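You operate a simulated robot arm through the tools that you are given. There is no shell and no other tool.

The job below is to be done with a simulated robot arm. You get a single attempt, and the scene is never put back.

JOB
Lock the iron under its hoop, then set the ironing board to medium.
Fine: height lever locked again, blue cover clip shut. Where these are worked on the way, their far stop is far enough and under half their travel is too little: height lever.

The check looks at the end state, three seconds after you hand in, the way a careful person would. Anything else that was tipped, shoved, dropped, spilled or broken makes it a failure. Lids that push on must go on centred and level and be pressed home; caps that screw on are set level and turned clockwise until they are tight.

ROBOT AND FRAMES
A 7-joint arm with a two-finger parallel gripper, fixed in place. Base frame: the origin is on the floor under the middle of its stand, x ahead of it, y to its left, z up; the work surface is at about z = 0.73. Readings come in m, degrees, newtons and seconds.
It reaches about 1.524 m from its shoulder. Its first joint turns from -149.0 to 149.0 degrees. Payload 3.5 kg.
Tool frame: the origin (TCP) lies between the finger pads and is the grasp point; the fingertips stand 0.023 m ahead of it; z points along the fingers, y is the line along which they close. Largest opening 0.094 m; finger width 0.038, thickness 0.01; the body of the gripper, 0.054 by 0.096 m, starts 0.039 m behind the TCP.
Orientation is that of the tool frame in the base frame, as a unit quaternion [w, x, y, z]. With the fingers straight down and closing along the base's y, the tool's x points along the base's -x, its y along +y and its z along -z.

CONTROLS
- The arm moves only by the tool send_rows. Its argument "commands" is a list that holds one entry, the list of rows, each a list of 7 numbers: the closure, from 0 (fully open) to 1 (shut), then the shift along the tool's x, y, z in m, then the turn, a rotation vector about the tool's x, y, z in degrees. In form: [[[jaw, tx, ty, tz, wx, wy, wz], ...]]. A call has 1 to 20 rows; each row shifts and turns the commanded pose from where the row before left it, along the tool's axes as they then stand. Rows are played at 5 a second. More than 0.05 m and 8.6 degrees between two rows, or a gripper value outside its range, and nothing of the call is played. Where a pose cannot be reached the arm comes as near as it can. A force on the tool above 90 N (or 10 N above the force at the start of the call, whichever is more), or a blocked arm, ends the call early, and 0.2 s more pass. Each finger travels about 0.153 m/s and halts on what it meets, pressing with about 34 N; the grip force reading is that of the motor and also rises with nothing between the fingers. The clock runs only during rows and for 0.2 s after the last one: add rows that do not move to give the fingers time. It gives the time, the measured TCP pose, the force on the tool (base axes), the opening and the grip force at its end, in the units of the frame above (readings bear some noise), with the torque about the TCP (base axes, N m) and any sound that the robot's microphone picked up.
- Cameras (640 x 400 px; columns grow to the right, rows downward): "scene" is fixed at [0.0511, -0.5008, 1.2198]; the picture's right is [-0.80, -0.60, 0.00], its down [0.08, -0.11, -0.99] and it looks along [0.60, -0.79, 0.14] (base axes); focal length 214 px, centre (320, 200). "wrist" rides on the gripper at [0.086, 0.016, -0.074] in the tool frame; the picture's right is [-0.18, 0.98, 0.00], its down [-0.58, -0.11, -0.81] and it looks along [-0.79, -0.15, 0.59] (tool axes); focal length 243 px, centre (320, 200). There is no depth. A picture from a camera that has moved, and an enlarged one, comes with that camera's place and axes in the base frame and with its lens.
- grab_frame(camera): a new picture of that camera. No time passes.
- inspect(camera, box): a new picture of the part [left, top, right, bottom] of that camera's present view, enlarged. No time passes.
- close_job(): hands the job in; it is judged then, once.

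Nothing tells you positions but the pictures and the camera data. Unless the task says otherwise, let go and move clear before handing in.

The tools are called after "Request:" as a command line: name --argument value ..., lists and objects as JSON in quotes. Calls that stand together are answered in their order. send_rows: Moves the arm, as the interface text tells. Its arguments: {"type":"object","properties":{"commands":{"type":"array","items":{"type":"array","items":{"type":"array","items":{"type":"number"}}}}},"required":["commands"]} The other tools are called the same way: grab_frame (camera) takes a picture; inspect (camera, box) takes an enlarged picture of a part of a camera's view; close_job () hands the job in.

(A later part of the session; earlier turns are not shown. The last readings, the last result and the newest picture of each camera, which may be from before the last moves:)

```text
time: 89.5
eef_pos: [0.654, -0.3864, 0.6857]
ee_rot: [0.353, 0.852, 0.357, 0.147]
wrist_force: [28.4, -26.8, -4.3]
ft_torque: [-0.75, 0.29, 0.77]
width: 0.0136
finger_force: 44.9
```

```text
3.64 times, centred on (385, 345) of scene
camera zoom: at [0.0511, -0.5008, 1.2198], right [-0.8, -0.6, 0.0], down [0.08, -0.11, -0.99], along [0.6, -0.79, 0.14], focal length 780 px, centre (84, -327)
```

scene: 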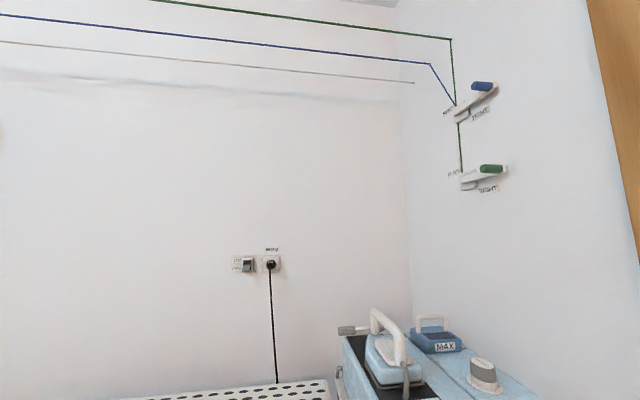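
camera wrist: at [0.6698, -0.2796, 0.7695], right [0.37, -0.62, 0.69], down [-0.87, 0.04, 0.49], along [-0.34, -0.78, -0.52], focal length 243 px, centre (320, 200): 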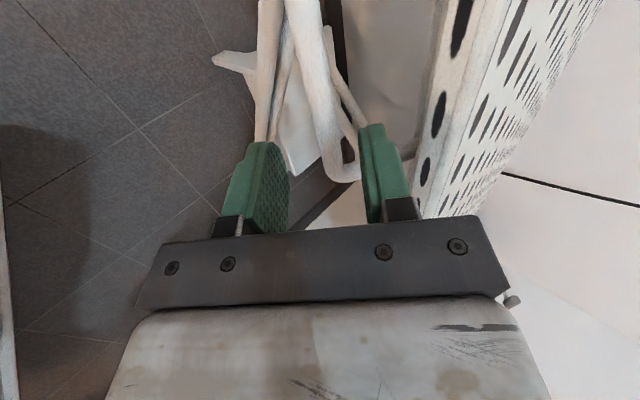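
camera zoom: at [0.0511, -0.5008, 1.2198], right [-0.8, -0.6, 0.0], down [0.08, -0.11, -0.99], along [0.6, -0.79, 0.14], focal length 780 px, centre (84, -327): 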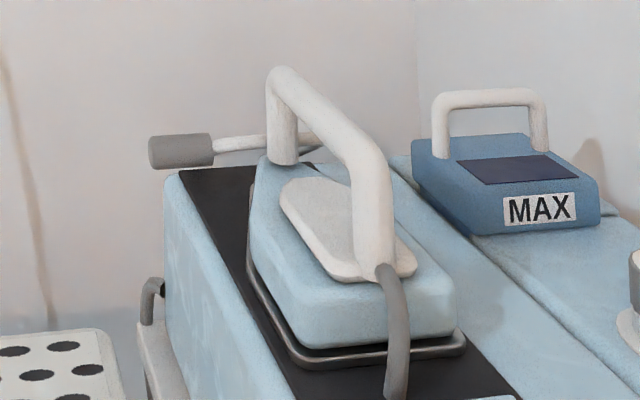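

The board moves with the handle, so it's free. I'll relieve the horizontal load and begin lifting slowly, checking the pointer.

Request:
send_rows --commands '[[[1, 0, 0.0014, 0.0014, 0, 0, 0], [1, 0, 0.0035, -0.0035, 0, 0, 0], [1, 0, 0.0035, -0.0035, 0, 0, 0], [1, 0, 0.0035, -0.0035, 0, 0, 0], [1, 0, 0, 0, 0, 0, 0]]]'

Request:
inspect --camera "scene" --box '[325, 290, 445, 400]'

Request:
inspect --camera "wrist" --box '[220, 40, 460, 240]'

```text
time: 90.7
eef_pos: [0.656, -0.3854, 0.703]
ee_rot: [0.353, 0.852, 0.356, 0.148]
wrist_force: [22.2, 21.5, -3.5]
ft_torque: [-0.19, 0.27, 1.42]
width: 0.0136
finger_force: 45.0
```

```text
3.64 times, centred on (385, 345) of scene
camera zoom: at [0.0511, -0.5008, 1.2198], right [-0.8, -0.6, 0.0], down [0.08, -0.11, -0.99], along [0.6, -0.79, 0.14], focal length 780 px, centre (84, -327)
```

zoom: 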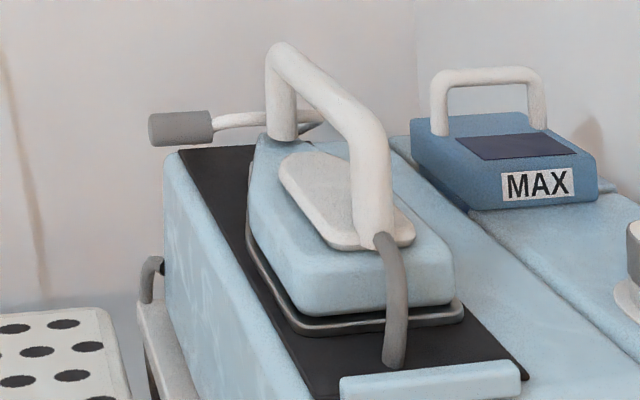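

```text
2.00 times, centred on (340, 140) of wrist
camera zoom: at [0.6863, -0.2951, 0.7682], right [0.37, -0.62, 0.69], down [-0.87, 0.04, 0.49], along [-0.33, -0.78, -0.52], focal length 485 px, centre (280, 320)
```

zoom: 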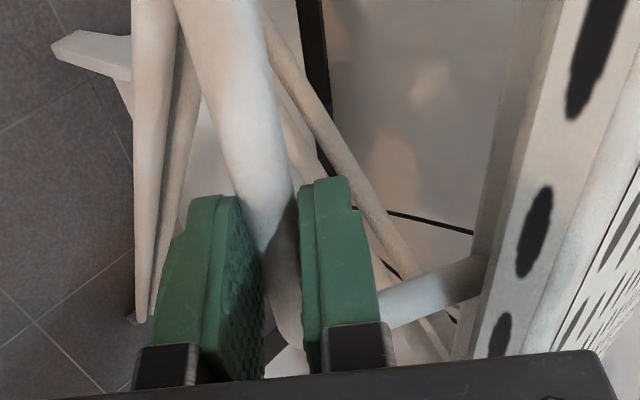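

The board lifts easily, now about 2 cm above its start. MEDIUM should need several centimetres, so I'll relieve the side load and lift further before checking the pointer.

Request:
send_rows --commands '[[[1, 0.0015, 0.0035, -0.0035, 0, 0, 0], [1, 0, 0.0035, -0.0035, 0, 0, 0], [1, 0, 0.0035, -0.0035, 0, 0, 0], [1, 0, 0.0035, -0.0035, 0, 0, 0], [1, 0, 0, 0, 0, 0, 0]]]'

Request:
inspect --camera "scene" --box '[325, 290, 445, 400]'

```text
time: 91.9
eef_pos: [0.6554, -0.3856, 0.723]
ee_rot: [0.353, 0.853, 0.356, 0.145]
wrist_force: [-17.9, 12.8, -6.7]
ft_torque: [-0.45, 0.97, 0.24]
width: 0.0137
finger_force: 45.2
```

```text
3.64 times, centred on (385, 345) of scene
camera zoom: at [0.0511, -0.5008, 1.2198], right [-0.8, -0.6, 0.0], down [0.08, -0.11, -0.99], along [0.6, -0.79, 0.14], focal length 780 px, centre (84, -327)
```

zoom: 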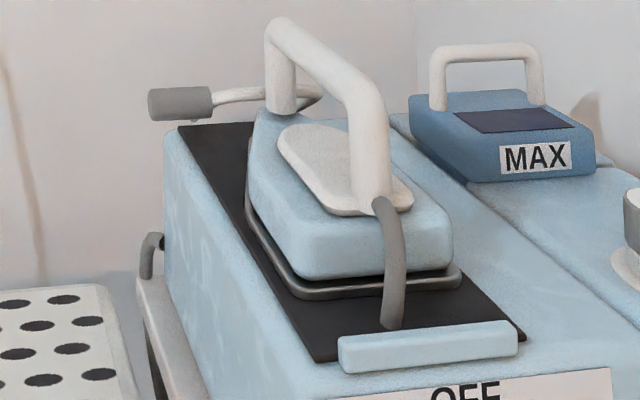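

The board is up by about 4 cm. I'll let go of the handle and go read the pointer head-on.

Request:
send_rows --commands '[[[0.6, 0, 0, 0, 0, 0, 0], [0.575, 0, 0, 0, 0, 0, 0], [0.575, 0, 0, -0.03, 0, 0, 0], [0.575, 0, 0, -0.04, 0, 0, 0], [0.575, 0, 0, -0.03, 0, 0, 0], [0.575, 0, 0, 0, 0, 0, 0]]]'

Request:
inspect --camera "scene" --box '[325, 290, 445, 400]'

Request:
grab_frame --camera "wrist"

```text
time: 93.3
eef_pos: [0.6061, -0.3353, 0.7925]
ee_rot: [0.353, 0.853, 0.356, 0.147]
wrist_force: [-0.2, -0.1, 1.2]
ft_torque: [-0.04, 0.0, -0.01]
width: 0.04
finger_force: 0.0
```

```text
3.64 times, centred on (385, 345) of scene
camera zoom: at [0.0511, -0.5008, 1.2198], right [-0.8, -0.6, 0.0], down [0.08, -0.11, -0.99], along [0.6, -0.79, 0.14], focal length 780 px, centre (84, -327)
```

zoom: 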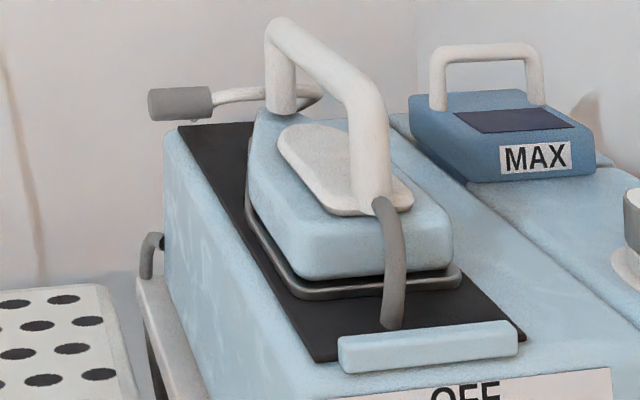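

```text
taken
camera wrist: at [0.6368, -0.2451, 0.858], right [0.37, -0.62, 0.69], down [-0.87, 0.04, 0.5], along [-0.34, -0.78, -0.52], focal length 243 px, centre (320, 200)
```

wrist: 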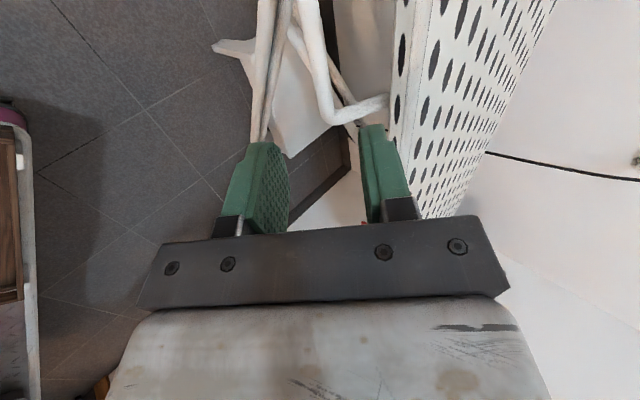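

The board holds its height on its own. Reorienting now to read the scale.

Request:
send_rows --commands '[[[0.575, 0, 0, 0, 7.4, 0, 0], [0.575, 0, 0, 0, 7.4, 0, 0], [0.575, 0, 0, 0, 7.4, 0, 0], [0.575, 0, 0, 0, 7.4, 0, 0], [0.575, 0, 0, 0, 7.4, 0, 0], [0.575, 0, 0, 0, 7.4, 0, 0], [0.575, 0, -0.02, 0, 0, 0, -8.2], [0.575, 0, 0, 0, 0, 0, -8.2], [0.575, 0, 0, 0, 0, 0, -8.2], [0.575, 0, 0, 0, 0, 0, -8.2], [0.575, 0, 0, 0, 0, 0, -8.2], [0.575, 0, 0, 0, 0, 0, -8.2], [0.575, 0, 0, 0, 0, 0, -8.2], [0.575, 0, 0, 0, 0, 0, -8.2], [0.575, 0, 0, 0, 0, 0, -8.2], [0.575, 0, 0, 0, 0, 0, -8.2], [0.575, 0, 0, 0, 0, 0, -8.0], [0.575, 0, 0, 0, 0, 0, 0]]]'

Request:
send_rows --commands '[[[1, 0, -0.04, 0, 0, -7, 0], [1, 0, -0.04, 0, 0, -7, 0], [1, 0, -0.04, 0, 0, -7, 0], [1, 0, -0.04, 0, 0, -7, 0], [1, 0, -0.04, 0, 0, -7, 0], [1, 0, -0.04, 0, 0, 0, 0], [1, 0, -0.04, 0, 0, 0, 0], [1, 0, 0, 0, 0, 0, 0]]]'

Request:
grab_frame --camera "wrist"

Request:
inspect --camera "wrist" --box '[200, 60, 500, 200]'

```text
time: 97.1
eef_pos: [0.5916, -0.3227, 0.7935]
ee_rot: [0.004, 0.379, 0.926, -0.003]
wrist_force: [1.6, -0.8, -0.2]
ft_torque: [-0.03, 0.0, 0.03]
width: 0.0403
finger_force: 0.1
```

```text
time: 98.9
eef_pos: [0.3954, -0.5214, 0.7942]
ee_rot: [0.282, 0.361, 0.881, -0.116]
wrist_force: [1.0, 0.3, 0.7]
ft_torque: [0.01, 0.0, 0.04]
width: 0.0
finger_force: 34.3
```

```text
taken
camera wrist: at [0.3252, -0.4292, 0.8047], right [0.8, 0.59, 0.11], down [-0.07, -0.08, 0.99], along [0.6, -0.8, -0.02], focal length 243 px, centre (320, 200)
```

wrist: 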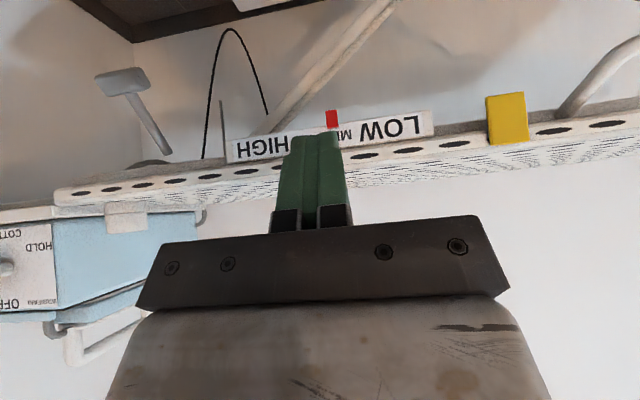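

```text
2.13 times, centred on (350, 130) of wrist
camera zoom: at [0.3252, -0.4292, 0.8047], right [0.8, 0.59, 0.11], down [-0.07, -0.08, 0.99], along [0.6, -0.8, -0.02], focal length 518 px, centre (256, 349)
```

zoom: 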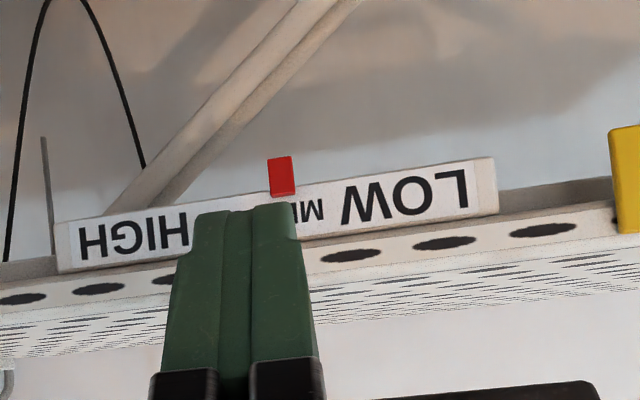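

The pointer is nearly at MEDIUM. I'll open the fingers to see the label unobstructed.

Request:
send_rows --commands '[[[0, 0, -0.02, 0, 0, 0, 0], [0, 0, 0, 0, 0, 0, 0], [0, 0, 0, 0, 0, 0, 0]]]'

Request:
inspect --camera "wrist" --box '[220, 70, 480, 190]'

```text
time: 99.7
eef_pos: [0.3801, -0.5344, 0.7935]
ee_rot: [0.282, 0.363, 0.88, -0.118]
wrist_force: [0.6, 0.4, -0.1]
ft_torque: [0.0, -0.03, 0.01]
width: 0.0941
finger_force: 0.0
```

```text
2.46 times, centred on (350, 130) of wrist
camera zoom: at [0.3108, -0.4427, 0.8048], right [0.8, 0.59, 0.11], down [-0.07, -0.08, 0.99], along [0.6, -0.8, -0.02], focal length 597 px, centre (246, 372)
```

zoom: 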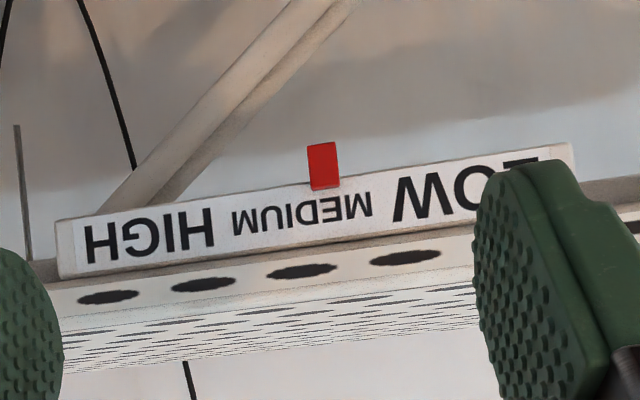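

The pointer reads at the "E" of MEDIUM, so it needs about 11 mm more pointer travel, or roughly 9–10 mm of lift, to be centred. I'll go back to the loop handle and lift that much.

Request:
send_rows --commands '[[[0, 0, 0.043, 0, 0, 7, 0], [0, 0, 0.043, 0, 0, 7, 0], [0, 0, 0.043, 0, 0, 7, 0], [0, 0, 0.043, 0, 0, 7, 0], [0, 0, 0.043, 0, 0, 6.5, 0], [0, 0, 0.043, 0, 0, 0, 0], [0, 0, 0.042, 0, 0, 0, 0], [0, 0, 0, 0, 0, 0, 0]]]'

Request:
send_rows --commands '[[[0, 0, 0, 0, 0, 0, 8.2], [0, 0, 0, 0, 0, 0, 8.2], [0, 0, 0, 0, 0, 0, 8.2], [0, 0, 0, 0, 0, 0, 8.2], [0, 0, 0, 0, 0, 0, 8.2], [0, 0, 0, 0, 0, 0, 8.2], [0, 0, 0, 0, 0, 0, 8.2], [0, 0, 0, 0, 0, 0, 8.2], [0, 0, 0, 0, 0, 0, 8.2], [0, 0, 0, 0, 0, 0, 8.2], [0, 0, 0, 0, 0, 0, 8.0], [0, 0, 0, 0, 0, 0, 0]]]'

Request:
send_rows --commands '[[[0.575, 0, 0, 0, -7.4, 0, 0], [0.575, 0, 0, 0, -7.4, 0, 0], [0.575, 0, 0, 0, -7.4, 0, 0], [0.575, 0, 0, 0, -7.4, 0, 0], [0.575, 0, 0, 0, -7.4, 0, 0], [0.575, 0, 0, 0, -7.4, 0, 0], [0.575, 0, 0, 0, 0, 0, 0]]]'

Request:
grab_frame --camera "wrist"

```text
time: 101.5
eef_pos: [0.595, -0.3209, 0.7924]
ee_rot: [0.007, 0.38, 0.925, -0.004]
wrist_force: [0.3, -0.1, 0.1]
ft_torque: [0.01, 0.01, 0.01]
width: 0.0939
finger_force: 0.0
```

```text
time: 104.1
eef_pos: [0.5922, -0.3219, 0.7948]
ee_rot: [0.009, 0.923, 0.384, 0.003]
wrist_force: [0.4, 0.3, -0.9]
ft_torque: [-0.01, 0.05, 0.02]
width: 0.0941
finger_force: 0.0
```

```text
time: 105.7
eef_pos: [0.5923, -0.3214, 0.7934]
ee_rot: [0.358, 0.851, 0.355, 0.148]
wrist_force: [0.7, -0.1, -0.8]
ft_torque: [0.02, -0.01, 0.03]
width: 0.04
finger_force: 0.0
```

```text
taken
camera wrist: at [0.6228, -0.2299, 0.8584], right [0.36, -0.62, 0.7], down [-0.87, 0.05, 0.49], along [-0.33, -0.79, -0.52], focal length 243 px, centre (320, 200)
```

wrist: 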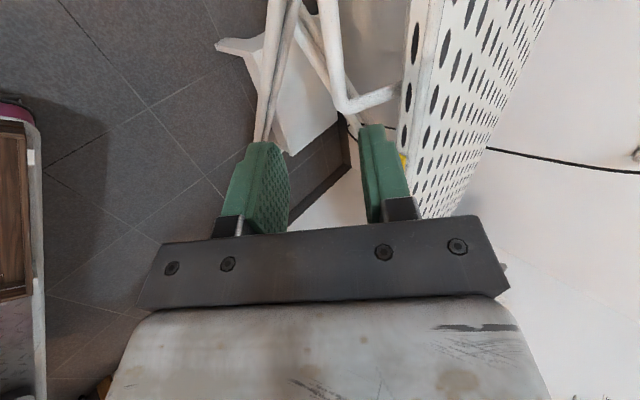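

Request:
send_rows --commands '[[[0.575, 0, 0.0127, 0, 0, 0, 0], [0.575, 0, 0, 0.03, 0, 0, 0], [0.575, 0, 0, 0.03, 0, 0, 0], [0.575, 0, 0, 0.02, 0, 0, 0], [0.575, 0, 0, 0.02, 0, 0, 0], [0.575, 0, 0, 0.0136, 0, 0, 0], [0.575, 0, 0, 0, 0, 0, 0]]]'

Request:
inspect --camera "wrist" --box '[220, 40, 460, 240]'

```text
time: 107.3
eef_pos: [0.6575, -0.3853, 0.7224]
ee_rot: [0.356, 0.852, 0.355, 0.147]
wrist_force: [0.0, -0.1, 0.2]
ft_torque: [0.0, 0.01, 0.04]
width: 0.0397
finger_force: 0.1
```

```text
2.00 times, centred on (340, 140) of wrist
camera zoom: at [0.6878, -0.294, 0.7865], right [0.36, -0.62, 0.7], down [-0.87, 0.04, 0.49], along [-0.33, -0.79, -0.52], focal length 485 px, centre (280, 320)
```

zoom: 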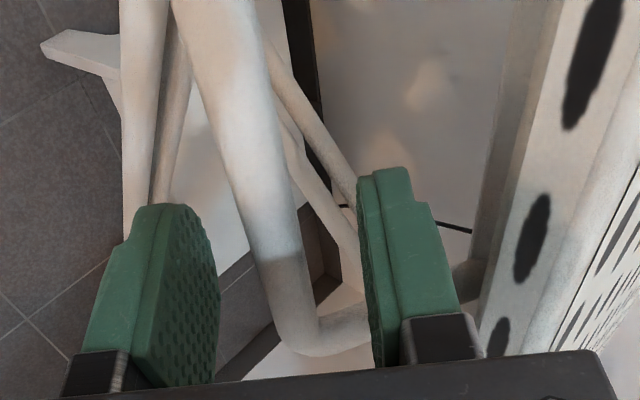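

Request:
send_rows --commands '[[[0.8, 0, -0.001, 0, 0, 0, 0], [1, 0, 0, 0, 0, 0, 0], [1, 0, 0, 0, 0, 0, 0]]]'

Request:
inspect --camera "scene" --box '[325, 290, 445, 400]'

```text
time: 108.1
eef_pos: [0.657, -0.3855, 0.7223]
ee_rot: [0.358, 0.85, 0.356, 0.149]
wrist_force: [3.9, -6.2, 8.4]
ft_torque: [-0.54, 0.17, 0.63]
width: 0.0136
finger_force: 44.8
```

```text
3.64 times, centred on (385, 345) of scene
camera zoom: at [0.0511, -0.5008, 1.2198], right [-0.8, -0.6, 0.0], down [0.08, -0.11, -0.99], along [0.6, -0.79, 0.14], focal length 780 px, centre (84, -327)
```

zoom: 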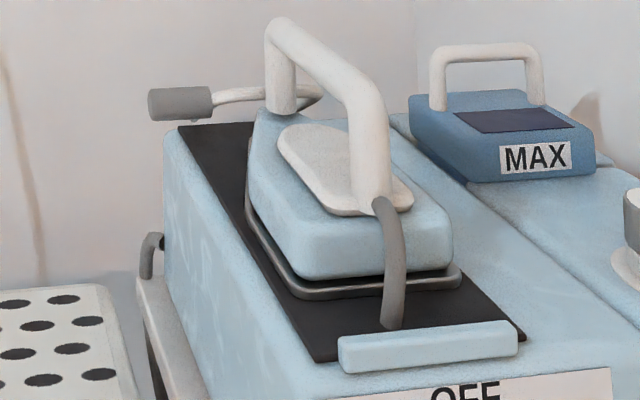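

Re-gripped with light loads. Lifting another ~9.5 mm.

Request:
send_rows --commands '[[[1, 0, 0.0023, -0.00225, 0, 0, 0], [1, 0, 0.0023, -0.00225, 0, 0, 0], [1, 0, 0.0023, -0.00225, 0, 0, 0], [1, 0, 0, 0, 0, 0, 0], [1, 0, 0, 0, 0, 0, 0]]]'

Request:
inspect --camera "scene" --box '[325, 290, 445, 400]'

```text
time: 109.3
eef_pos: [0.6567, -0.3848, 0.73]
ee_rot: [0.357, 0.851, 0.355, 0.148]
wrist_force: [11.6, -3.2, -6.3]
ft_torque: [-0.64, 0.62, 0.58]
width: 0.0137
finger_force: 45.0
```

```text
3.64 times, centred on (385, 345) of scene
camera zoom: at [0.0511, -0.5008, 1.2198], right [-0.8, -0.6, 0.0], down [0.08, -0.11, -0.99], along [0.6, -0.79, 0.14], focal length 780 px, centre (84, -327)
```

zoom: 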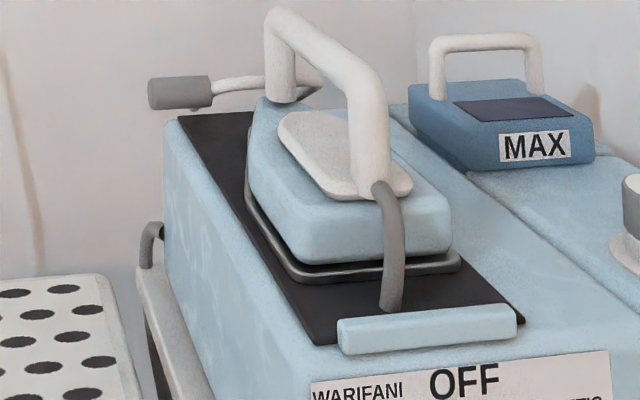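

Request:
send_rows --commands '[[[1, 0, 0.0013, -0.0012, 0, 0, 0], [1, 0, 0, 0, 0, 0, 0], [1, 0, 0, 0, 0, 0, 0]]]'

Request:
send_rows --commands '[[[0.6, 0, 0, 0, 0, 0, 0], [0.575, 0, 0, 0, 0, 0, 0], [0.575, 0, 0, -0.03, 0, 0, 0], [0.575, 0, 0, -0.04, 0, 0, 0], [0.575, 0, 0, -0.04, 0, 0, 0], [0.575, 0, 0, 0, 0, 0, 0]]]'

Request:
send_rows --commands '[[[0.575, 0, 0, 0, 7.6, 0, 0], [0.575, 0, 0, 0, 7.6, 0, 0], [0.575, 0, 0, 0, 7.6, 0, 0], [0.575, 0, 0, 0, 7.6, 0, 0], [0.575, 0, 0, 0, 7.6, 0, 0], [0.575, 0, 0, 0, 7.6, 0, 0], [0.575, 0, -0.02, 0, 0, 0, -8.2], [0.575, 0, 0, 0, 0, 0, -8.2], [0.575, 0, 0, 0, 0, 0, -8.2], [0.575, 0, 0, 0, 0, 0, -8.2], [0.575, 0, 0, 0, 0, 0, -8.2], [0.575, 0, 0, 0, 0, 0, -8.2], [0.575, 0, 0, 0, 0, 0, -8.2], [0.575, 0, 0, 0, 0, 0, -8.2], [0.575, 0, 0, 0, 0, 0, -8.2], [0.575, 0, 0, 0, 0, 0, -8.2], [0.575, 0, 0, 0, 0, 0, -8.0], [0.575, 0, 0, 0, 0, 0, 0]]]'

Request:
send_rows --commands '[[[0, 0, -0.043, 0, 0, -7, 0], [0, 0, -0.043, 0, 0, -7, 0], [0, 0, -0.043, 0, 0, -7, 0], [0, 0, -0.043, 0, 0, -7, 0], [0, 0, -0.043, 0, 0, -7, 0], [0, 0, -0.043, 0, 0, 0, 0], [0, 0, -0.042, 0, 0, 0, 0], [0, 0, 0, 0, 0, 0, 0]]]'

Request:
inspect --camera "wrist" --box '[220, 70, 480, 190]'

Request:
inspect --camera "scene" --box '[325, 290, 445, 400]'

```text
time: 110.1
eef_pos: [0.6565, -0.385, 0.7318]
ee_rot: [0.356, 0.851, 0.355, 0.149]
wrist_force: [18.1, -2.1, -8.1]
ft_torque: [-0.5, 0.43, 0.83]
width: 0.0137
finger_force: 45.0
```

```text
time: 111.5
eef_pos: [0.6002, -0.3298, 0.81]
ee_rot: [0.357, 0.851, 0.355, 0.148]
wrist_force: [-0.5, -1.2, -0.1]
ft_torque: [0.01, -0.01, 0.0]
width: 0.04
finger_force: 0.0
```

```text
time: 115.3
eef_pos: [0.5849, -0.316, 0.8102]
ee_rot: [-0.002, 0.38, 0.925, 0.0]
wrist_force: [-0.3, 0.2, 0.1]
ft_torque: [0.01, 0.0, 0.0]
width: 0.0401
finger_force: 0.0
```

```text
time: 117.1
eef_pos: [0.3757, -0.53, 0.8127]
ee_rot: [0.276, 0.362, 0.883, -0.114]
wrist_force: [0.1, 0.3, -0.6]
ft_torque: [0.0, -0.01, -0.03]
width: 0.094
finger_force: 0.0
```

```text
2.46 times, centred on (350, 130) of wrist
camera zoom: at [0.3049, -0.438, 0.8246], right [0.8, 0.59, 0.1], down [-0.06, -0.09, 0.99], along [0.6, -0.8, -0.03], focal length 597 px, centre (246, 372)
```

zoom: 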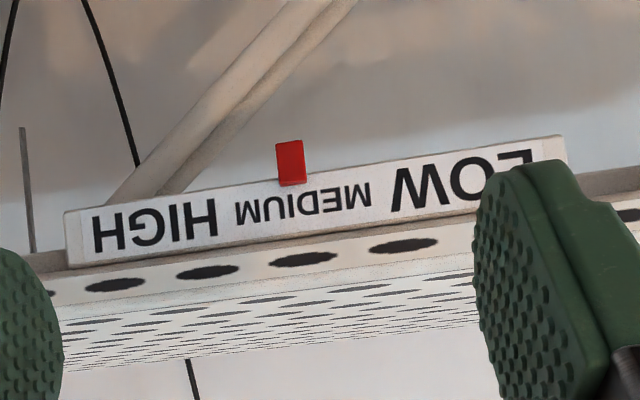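

```text
3.64 times, centred on (385, 345) of scene
camera zoom: at [0.0511, -0.5008, 1.2198], right [-0.8, -0.6, 0.0], down [0.08, -0.11, -0.99], along [0.6, -0.79, 0.14], focal length 780 px, centre (84, -327)
```

zoom: 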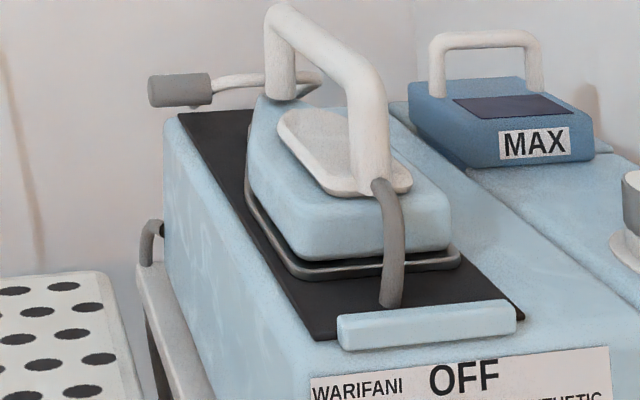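

The pointer is now centred on MEDIUM. Next I'll lock the lever again by pushing its T-bar up from below with closed fingers held nearly horizontal, which avoids putting clamp forces on the board.

Request:
send_rows --commands '[[[1, 0, -0.047, 0, 0, 0, 0], [1, 0, -0.047, 0, 0, 0, 0], [1, 0, -0.047, 0, 0, 0, 0], [1, 0, -0.047, 0, 0, 0, 0], [1, 0.028, 0, 0.0405, 0, 0, 0], [1, 0.028, 0, 0.0405, 0, 0, 0], [1, 0, 0, 0, 0, 0, 0]]]'

Request:
grab_frame --camera "wrist"

```text
time: 118.7
eef_pos: [0.24, -0.6623, 0.7174]
ee_rot: [0.277, 0.363, 0.882, -0.115]
wrist_force: [0.3, -0.7, 0.3]
ft_torque: [-0.02, 0.01, -0.03]
width: 0.0
finger_force: 33.6
```

```text
taken
camera wrist: at [0.1697, -0.5711, 0.7291], right [0.8, 0.59, 0.1], down [-0.06, -0.09, 0.99], along [0.6, -0.8, -0.03], focal length 243 px, centre (320, 200)
```

wrist: 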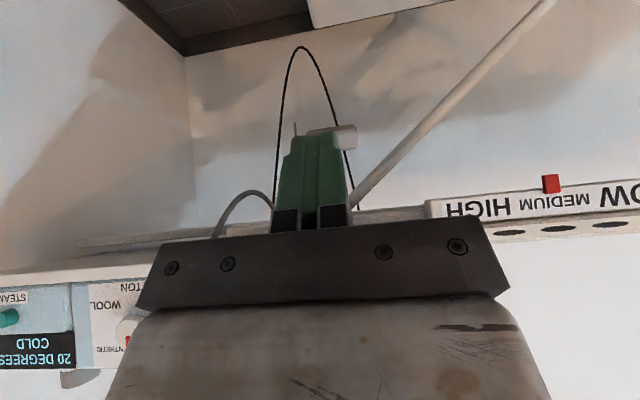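

Request:
send_rows --commands '[[[1, 0, 0, 0, 0, -8, 0], [1, 0, 0, 0, 0, -8, 0], [1, 0, 0, 0, 0, -8, 0], [1, 0, 0, 0, 0, -8, 0], [1, 0, 0, 0, 0, -8, 0], [1, 0, 0, 0, 0, 0, 0]]]'

Request:
grab_frame --camera "wrist"

```text
time: 120.1
eef_pos: [0.2411, -0.6632, 0.7135]
ee_rot: [0.561, 0.303, 0.734, -0.233]
wrist_force: [-0.2, -0.5, -0.5]
ft_torque: [0.0, 0.02, 0.03]
width: 0.0
finger_force: 34.0
```

```text
taken
camera wrist: at [0.1851, -0.5844, 0.6496], right [0.73, 0.66, 0.18], down [-0.52, 0.36, 0.77], along [0.45, -0.65, 0.61], focal length 243 px, centre (320, 200)
```

wrist: 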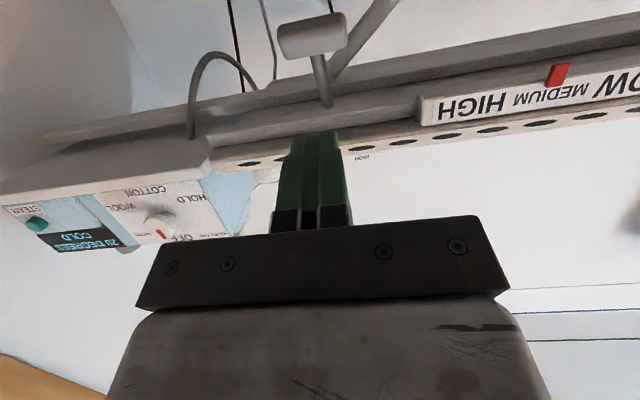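

Request:
send_rows --commands '[[[1, 0.0452, 0, 0.0121, 0, 0, 0], [1, 0.0452, 0, 0.0121, 0, 0, 0], [1, 0, 0, 0, 0, 0, 0]]]'

Request:
send_rows --commands '[[[1, -0.0088, 0, 0.033, 0, 0, 0], [1, -0.0088, 0, 0.033, 0, 0, 0], [1, -0.0088, 0, 0.033, 0, 0, 0], [1, 0, 0, 0, 0, 0, 0]]]'

Request:
grab_frame --camera "wrist"

```text
time: 120.9
eef_pos: [0.2393, -0.6602, 0.6216]
ee_rot: [0.562, 0.302, 0.735, -0.232]
wrist_force: [-0.6, 0.5, -0.1]
ft_torque: [0.03, 0.03, 0.0]
width: 0.0
finger_force: 34.5
```

```text
time: 121.9
eef_pos: [0.3159, -0.7364, 0.6186]
ee_rot: [0.561, 0.302, 0.735, -0.232]
wrist_force: [0.3, 0.6, 0.1]
ft_torque: [-0.01, 0.07, 0.04]
width: 0.0001
finger_force: 34.3
```

```text
taken
camera wrist: at [0.2593, -0.6571, 0.5548], right [0.73, 0.66, 0.18], down [-0.52, 0.36, 0.77], along [0.45, -0.65, 0.61], focal length 243 px, centre (320, 200)
```

wrist: 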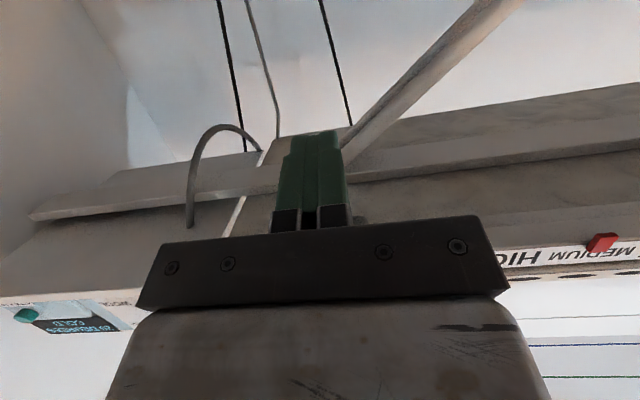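

The fingers are under the T-bar. Raising slowly to make contact.

Request:
send_rows --commands '[[[1, -0.0039, 0, -0.001, 0, 0, 0], [1, -0.0039, 0, -0.001, 0, 0, 0], [1, -0.0039, 0, -0.001, 0, 0, 0], [1, 0, 0, 0, 0, 0, 0]]]'

Request:
send_rows --commands '[[[1, -0.0034, 0, -0.0058, 0, 0, 0], [1, -0.0034, 0, -0.0058, 0, 0, 0], [1, 0, 0, 0, 0, 0, 0]]]'

Request:
grab_frame --camera "wrist"

Request:
inspect --camera "scene" --box '[325, 290, 445, 400]'

```text
time: 122.9
eef_pos: [0.3162, -0.7347, 0.631]
ee_rot: [0.562, 0.302, 0.734, -0.232]
wrist_force: [-0.6, -0.4, -0.1]
ft_torque: [0.0, 0.01, 0.0]
width: 0.0
finger_force: 34.2
```

```text
time: 123.7
eef_pos: [0.3081, -0.7266, 0.6408]
ee_rot: [0.562, 0.301, 0.735, -0.231]
wrist_force: [-1.9, 2.0, -3.2]
ft_torque: [0.01, 0.0, -0.03]
width: 0.0002
finger_force: 33.7
```

```text
taken
camera wrist: at [0.2515, -0.6487, 0.5769], right [0.73, 0.66, 0.18], down [-0.52, 0.36, 0.77], along [0.45, -0.65, 0.61], focal length 243 px, centre (320, 200)
```

wrist: 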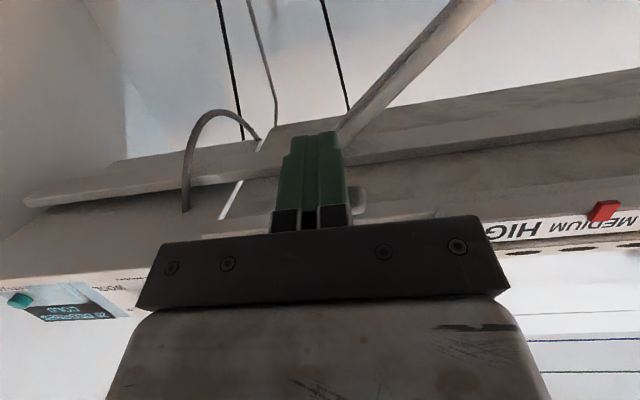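

```text
3.64 times, centred on (385, 345) of scene
camera zoom: at [0.0511, -0.5008, 1.2198], right [-0.8, -0.6, 0.0], down [0.08, -0.11, -0.99], along [0.6, -0.79, 0.14], focal length 780 px, centre (84, -327)
```

zoom: 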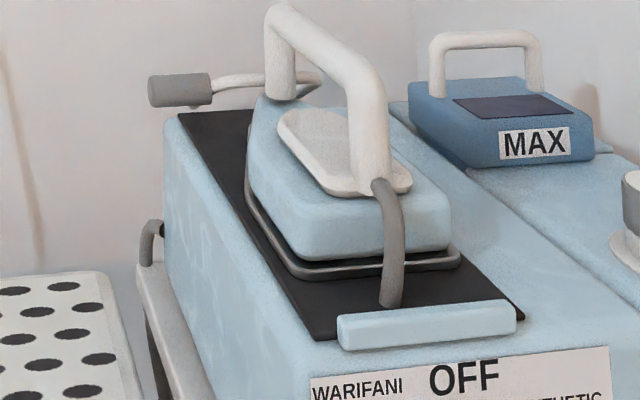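

Light contact (about 4 N) and the board hasn't moved. Continuing to push the lever up along its arc.

Request:
send_rows --commands '[[[1, -0.0048, 0, -0.005, 0, 0, 0], [1, -0.0048, 0, -0.005, 0, 0, 0], [1, 0, 0, 0, 0, 0, 0]]]'

Request:
send_rows --commands '[[[1, -0.0056, 0, -0.0045, 0, 0, 0], [1, -0.0056, 0, -0.0045, 0, 0, 0], [1, 0, 0, 0, 0, 0, 0]]]'

Request:
grab_frame --camera "wrist"

Request:
inspect --camera "scene" --box '[325, 290, 445, 400]'

```text
time: 124.5
eef_pos: [0.3036, -0.7224, 0.6506]
ee_rot: [0.562, 0.302, 0.735, -0.231]
wrist_force: [-1.5, 0.9, -2.7]
ft_torque: [0.02, -0.05, -0.01]
width: 0.0
finger_force: 34.0
```

```text
time: 125.3
eef_pos: [0.2999, -0.7196, 0.6663]
ee_rot: [0.562, 0.302, 0.735, -0.231]
wrist_force: [-2.1, 1.3, -1.9]
ft_torque: [-0.01, -0.06, -0.02]
width: 0.0
finger_force: 34.7
```

```text
taken
camera wrist: at [0.2439, -0.641, 0.602], right [0.73, 0.66, 0.18], down [-0.52, 0.36, 0.77], along [0.45, -0.65, 0.61], focal length 243 px, centre (320, 200)
```

wrist: 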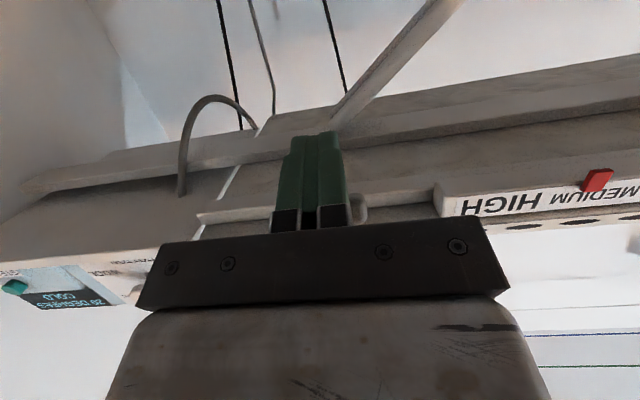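

```text
3.64 times, centred on (385, 345) of scene
camera zoom: at [0.0511, -0.5008, 1.2198], right [-0.8, -0.6, 0.0], down [0.08, -0.11, -0.99], along [0.6, -0.79, 0.14], focal length 780 px, centre (84, -327)
```

zoom: 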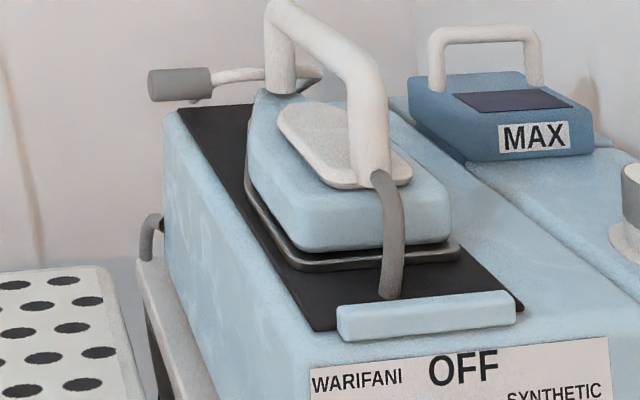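

The lever is rotating up, but the board also crept up a few millimetres. I'll check the pointer before going further.

Request:
inspect --camera "wrist" --box '[420, 130, 640, 250]'

Request:
inspect --camera "wrist" --box '[240, 110, 420, 240]'

```text
2.91 times, centred on (530, 190) of wrist
camera zoom: at [0.2439, -0.641, 0.602], right [0.73, 0.66, 0.18], down [-0.52, 0.36, 0.77], along [0.45, -0.65, 0.61], focal length 706 px, centre (-291, 229)
```

zoom: 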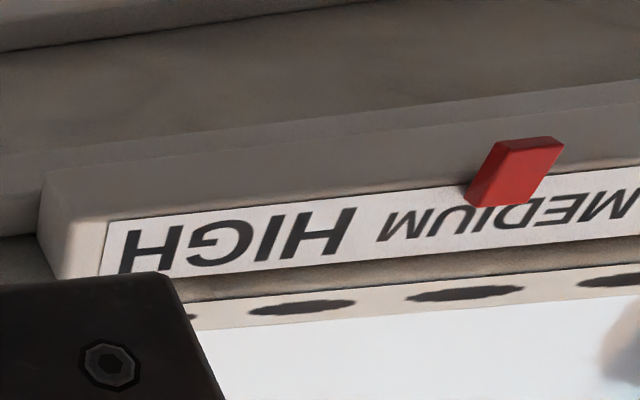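

```text
3.08 times, centred on (330, 175) of wrist
camera zoom: at [0.2439, -0.641, 0.602], right [0.73, 0.66, 0.18], down [-0.52, 0.36, 0.77], along [0.45, -0.65, 0.61], focal length 746 px, centre (289, 277)
```

zoom: 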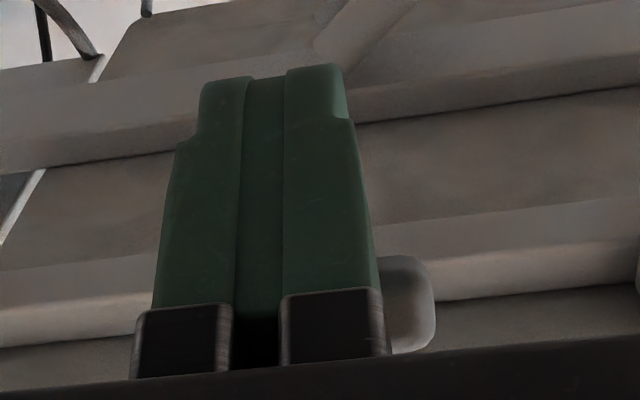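

The pointer is still within a few millimetres of MEDIUM's centre, which is fine. I'll keep raising the lever.

Request:
send_rows --commands '[[[1, -0.0115, 0, -0.0072, 0, 0, 0], [1, 0, 0, 0, 0, 0, 0]]]'

Request:
inspect --camera "scene" --box '[325, 290, 445, 400]'

Request:
grab_frame --camera "wrist"

```text
time: 125.9
eef_pos: [0.2973, -0.7158, 0.6788]
ee_rot: [0.561, 0.303, 0.735, -0.232]
wrist_force: [-18.9, 14.9, -10.5]
ft_torque: [-0.24, -0.29, -0.12]
width: 0.0
finger_force: 33.9
```

```text
3.64 times, centred on (385, 345) of scene
camera zoom: at [0.0511, -0.5008, 1.2198], right [-0.8, -0.6, 0.0], down [0.08, -0.11, -0.99], along [0.6, -0.79, 0.14], focal length 780 px, centre (84, -327)
```

zoom: 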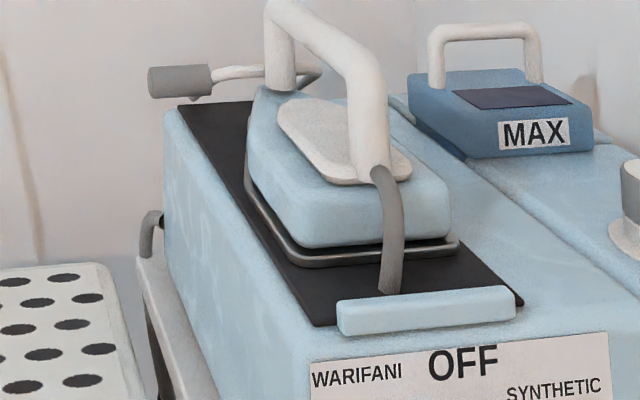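

```text
taken
camera wrist: at [0.2403, -0.6371, 0.6152], right [0.73, 0.66, 0.18], down [-0.52, 0.36, 0.77], along [0.45, -0.65, 0.61], focal length 243 px, centre (320, 200)
```

wrist: 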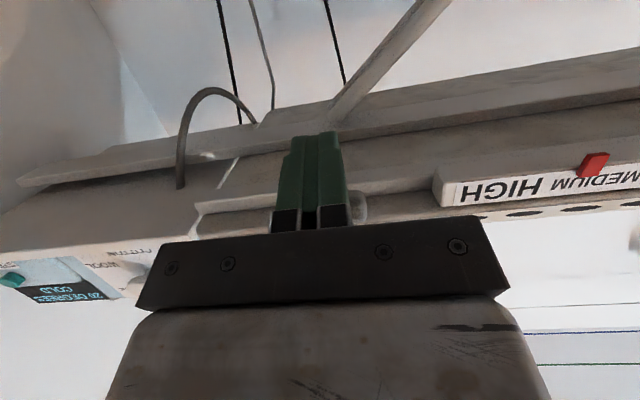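

The T-bar is now touching the gripper body and the push is lifting the board. I'll back off horizontally and re-check.

Request:
send_rows --commands '[[[1, 0.004, 0, -0.004, 0, 0, 0], [1, 0.004, 0, -0.006, 0, 0, 0], [1, 0, 0, 0, 0, 0, 0]]]'

Request:
grab_frame --camera "wrist"

Request:
inspect --camera "scene" --box '[325, 290, 445, 400]'

```text
time: 126.7
eef_pos: [0.2891, -0.7069, 0.6737]
ee_rot: [0.561, 0.301, 0.735, -0.231]
wrist_force: [0.1, 0.5, 0.3]
ft_torque: [0.0, 0.01, -0.01]
width: 0.0
finger_force: 34.4
```

```text
taken
camera wrist: at [0.2323, -0.63, 0.6098], right [0.73, 0.66, 0.18], down [-0.52, 0.36, 0.77], along [0.45, -0.65, 0.61], focal length 243 px, centre (320, 200)
```

wrist: 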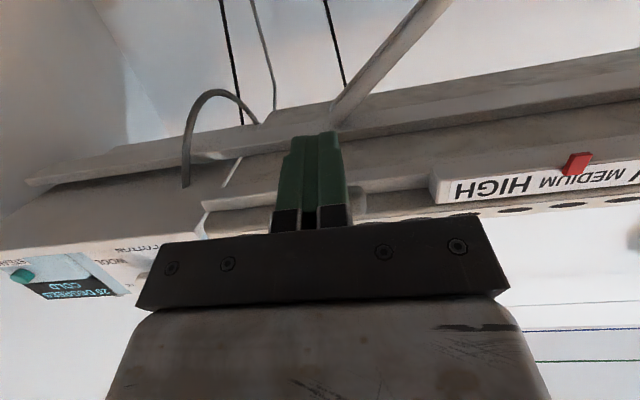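

```text
3.64 times, centred on (385, 345) of scene
camera zoom: at [0.0511, -0.5008, 1.2198], right [-0.8, -0.6, 0.0], down [0.08, -0.11, -0.99], along [0.6, -0.79, 0.14], focal length 780 px, centre (84, -327)
```

zoom: 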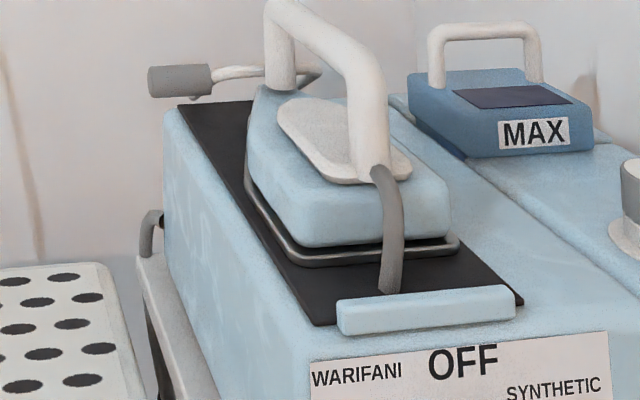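

Request:
send_rows --commands '[[[1, 0.01, 0, -0.03, 0, 0, 0], [1, 0.01, 0, -0.03, 0, 0, 0], [1, -0.03, 0, -0.01, 0, 0, 0], [1, -0.04, 0, 0, 0, 0, 0], [1, 0, 0, 0, 0, 0, 0]]]'

Request:
grab_frame --camera "wrist"

Request:
inspect --camera "wrist" --box '[220, 0, 420, 140]'

```text
time: 127.9
eef_pos: [0.2494, -0.6711, 0.7402]
ee_rot: [0.561, 0.303, 0.735, -0.232]
wrist_force: [0.4, -0.6, -0.3]
ft_torque: [0.03, -0.02, 0.0]
width: 0.0
finger_force: 33.8
```

```text
taken
camera wrist: at [0.1936, -0.5931, 0.6769], right [0.73, 0.66, 0.18], down [-0.52, 0.36, 0.77], along [0.45, -0.65, 0.61], focal length 243 px, centre (320, 200)
```

wrist: 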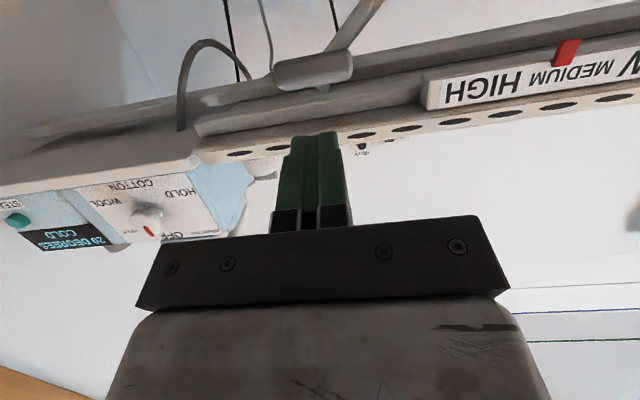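

```text
2.86 times, centred on (320, 70) of wrist
camera zoom: at [0.1936, -0.5931, 0.6769], right [0.73, 0.66, 0.18], down [-0.52, 0.36, 0.77], along [0.45, -0.65, 0.61], focal length 693 px, centre (320, 571)
```

zoom: 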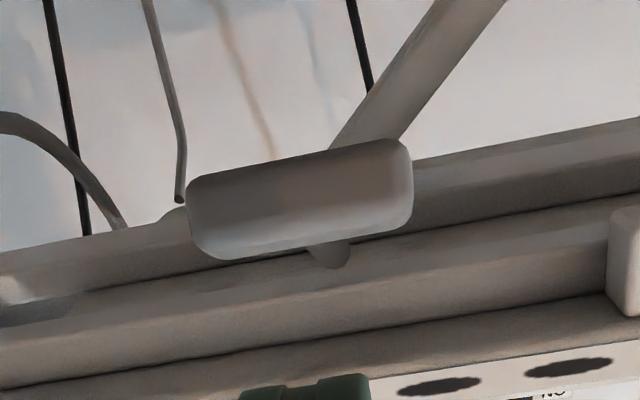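

The lever is now about 23° from locked, out of roughly 53° of travel, but the board ended up about 7 mm too high. I'll go above the board's near edge and press it gently back down.

Request:
send_rows --commands '[[[1, -0.0435, 0, -0.0117, 0, 0, 0], [1, -0.0435, 0, -0.0117, 0, 0, 0], [1, -0.0435, 0, -0.0117, 0, 0, 0], [1, 0, 0, 0, 0, 8.33, 0], [1, 0, 0, 0, 0, 8.33, 0], [1, 0, 0, 0, 0, 8.33, 0], [1, 0, 0, 0, 0, 8.33, 0], [1, 0, 0, 0, 0, 8.33, 0], [1, 0, 0, 0, 0, 8.33, 0], [1, 0, 0, 0, 0, 8.33, 0], [1, 0, 0, 0, 0, 8.33, 0], [1, 0, 0, 0, 0, 8.33, 0], [1, 0, 0, 0, 0, 0, 0]]]'

Request:
send_rows --commands '[[[1, 0, 0.045, 0, 0, 0, 0], [1, 0, 0.045, 0, 0, 0, 0], [1, 0, 0.045, 0, 0, 0, 0], [1, -0.04, 0, 0, 0, 0, 0], [1, -0.04, 0, 0, 0, 0, 0], [1, -0.04, 0, 0, 0, 0, 0], [1, -0.04, 0, 0, 0, 0, 0], [1, 0, 0, 0, 0, 0, 0]]]'

Request:
grab_frame --camera "wrist"

```text
time: 130.7
eef_pos: [0.2489, -0.6697, 0.8748]
ee_rot: [-0.002, 0.38, 0.925, 0.001]
wrist_force: [-0.4, 0.6, 0.4]
ft_torque: [0.02, 0.01, -0.01]
width: 0.0001
finger_force: 34.1
```

```text
time: 132.5
eef_pos: [0.4631, -0.6863, 0.8743]
ee_rot: [-0.001, 0.381, 0.925, 0.001]
wrist_force: [0.1, 0.0, 0.0]
ft_torque: [0.0, 0.0, 0.01]
width: 0.0001
finger_force: 33.8
```

```text
taken
camera wrist: at [0.4121, -0.6136, 0.9487], right [0.82, 0.57, 0.0], down [0.34, -0.49, 0.8], along [0.46, -0.66, -0.59], focal length 243 px, centre (320, 200)
```

wrist: 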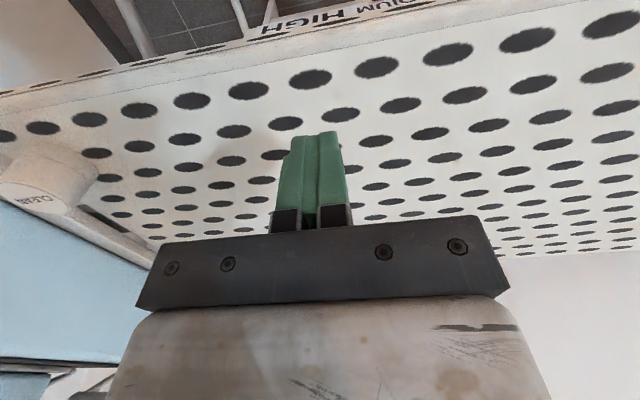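

Request:
send_rows --commands '[[[1, 0, 0, 0.025, 0, 0, 0], [1, 0, 0, 0.02, 0, 0, 0], [1, 0, 0, 0, 0, 0, 0]]]'

Request:
send_rows --commands '[[[1, 0, 0, 0.004, 0, 0, 0], [1, 0, 0, 0.004, 0, 0, 0], [1, 0, 0, 0, 0, 0, 0]]]'

Request:
inspect --camera "scene" --box '[325, 290, 445, 400]'

```text
time: 133.3
eef_pos: [0.4613, -0.6861, 0.8287]
ee_rot: [-0.002, 0.38, 0.925, 0.0]
wrist_force: [-0.3, -0.4, 0.1]
ft_torque: [-0.02, 0.02, -0.02]
width: 0.0
finger_force: 33.8
```

```text
time: 134.1
eef_pos: [0.4596, -0.6864, 0.8212]
ee_rot: [-0.002, 0.381, 0.925, 0.0]
wrist_force: [-1.0, -0.1, 1.1]
ft_torque: [0.05, 0.01, -0.02]
width: 0.0
finger_force: 34.3
```

```text
3.64 times, centred on (385, 345) of scene
camera zoom: at [0.0511, -0.5008, 1.2198], right [-0.8, -0.6, 0.0], down [0.08, -0.11, -0.99], along [0.6, -0.79, 0.14], focal length 780 px, centre (84, -327)
```

zoom: 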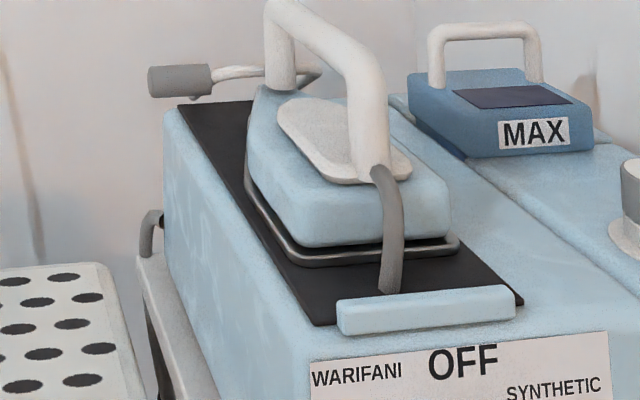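

Request:
send_rows --commands '[[[1, 0, 0, 0.003, 0, 0, 0], [1, 0, 0, 0.003, 0, 0, 0], [1, 0, 0, 0, 0, 0, 0]]]'

Request:
send_rows --commands '[[[1, 0, 0, 0.003, 0, 0, 0], [1, 0, 0, 0.003, 0, 0, 0], [1, 0, 0, 0, 0, 0, 0]]]'

Request:
inspect --camera "scene" --box '[325, 290, 445, 400]'

```text
time: 134.9
eef_pos: [0.4595, -0.6853, 0.8153]
ee_rot: [-0.002, 0.38, 0.925, 0.0]
wrist_force: [-0.5, -0.4, 0.2]
ft_torque: [0.02, 0.02, -0.01]
width: 0.0003
finger_force: 33.7
```

```text
time: 135.7
eef_pos: [0.4593, -0.6862, 0.8108]
ee_rot: [-0.001, 0.38, 0.925, 0.0]
wrist_force: [3.4, -0.9, 14.3]
ft_torque: [-0.18, -0.3, -0.06]
width: 0.0
finger_force: 33.7
```

```text
3.64 times, centred on (385, 345) of scene
camera zoom: at [0.0511, -0.5008, 1.2198], right [-0.8, -0.6, 0.0], down [0.08, -0.11, -0.99], along [0.6, -0.79, 0.14], focal length 780 px, centre (84, -327)
```

zoom: 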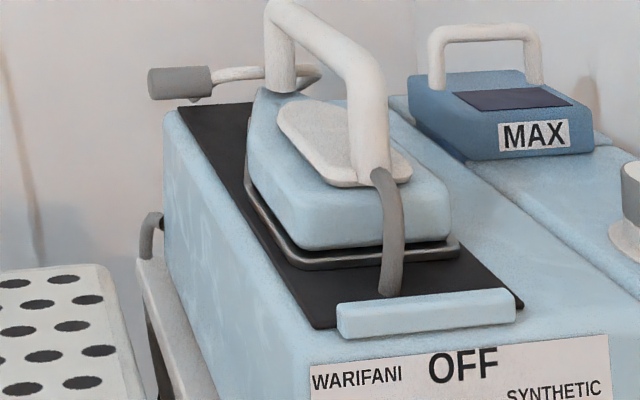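

The board goes down under light pressure, so it's still unlocked. Continuing down about 6–7 mm more.

Request:
send_rows --commands '[[[1, 0, 0, 0.003, 0, 0, 0], [1, 0, 0, 0.002, 0, 0, 0], [1, 0, 0, 0, 0, 0, 0]]]'

Request:
inspect --camera "scene" --box '[325, 290, 445, 400]'

```text
time: 136.5
eef_pos: [0.4596, -0.6855, 0.8051]
ee_rot: [0.0, 0.381, 0.925, 0.0]
wrist_force: [11.5, -2.5, 16.6]
ft_torque: [-0.27, -0.5, 0.13]
width: 0.0
finger_force: 33.9
```

```text
3.64 times, centred on (385, 345) of scene
camera zoom: at [0.0511, -0.5008, 1.2198], right [-0.8, -0.6, 0.0], down [0.08, -0.11, -0.99], along [0.6, -0.79, 0.14], focal length 780 px, centre (84, -327)
```

zoom: 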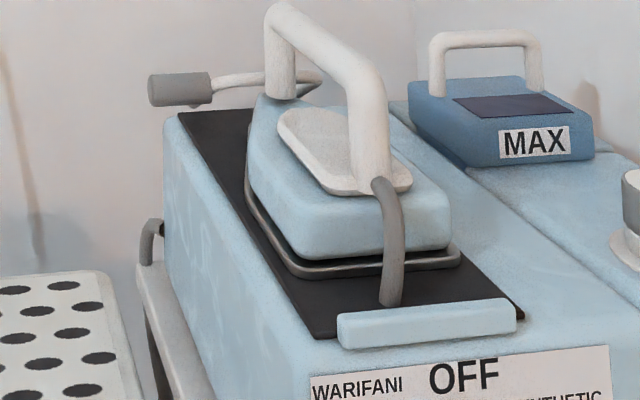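

Request:
send_rows --commands '[[[1, 0, 0, 0.003, 0, 0, 0], [1, 0, 0, 0, 0, 0, 0]]]'

Request:
inspect --camera "scene" --box '[325, 290, 445, 400]'

```text
time: 137.1
eef_pos: [0.4588, -0.6845, 0.8021]
ee_rot: [-0.002, 0.38, 0.925, 0.0]
wrist_force: [11.1, -7.7, 15.3]
ft_torque: [-0.34, -0.47, 0.02]
width: 0.0002
finger_force: 33.8
```

```text
3.64 times, centred on (385, 345) of scene
camera zoom: at [0.0511, -0.5008, 1.2198], right [-0.8, -0.6, 0.0], down [0.08, -0.11, -0.99], along [0.6, -0.79, 0.14], focal length 780 px, centre (84, -327)
```

zoom: 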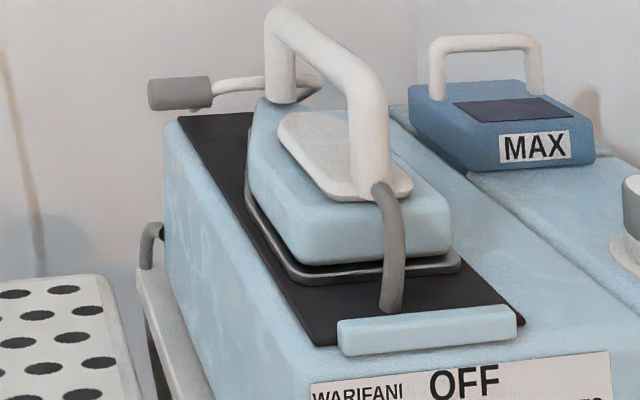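

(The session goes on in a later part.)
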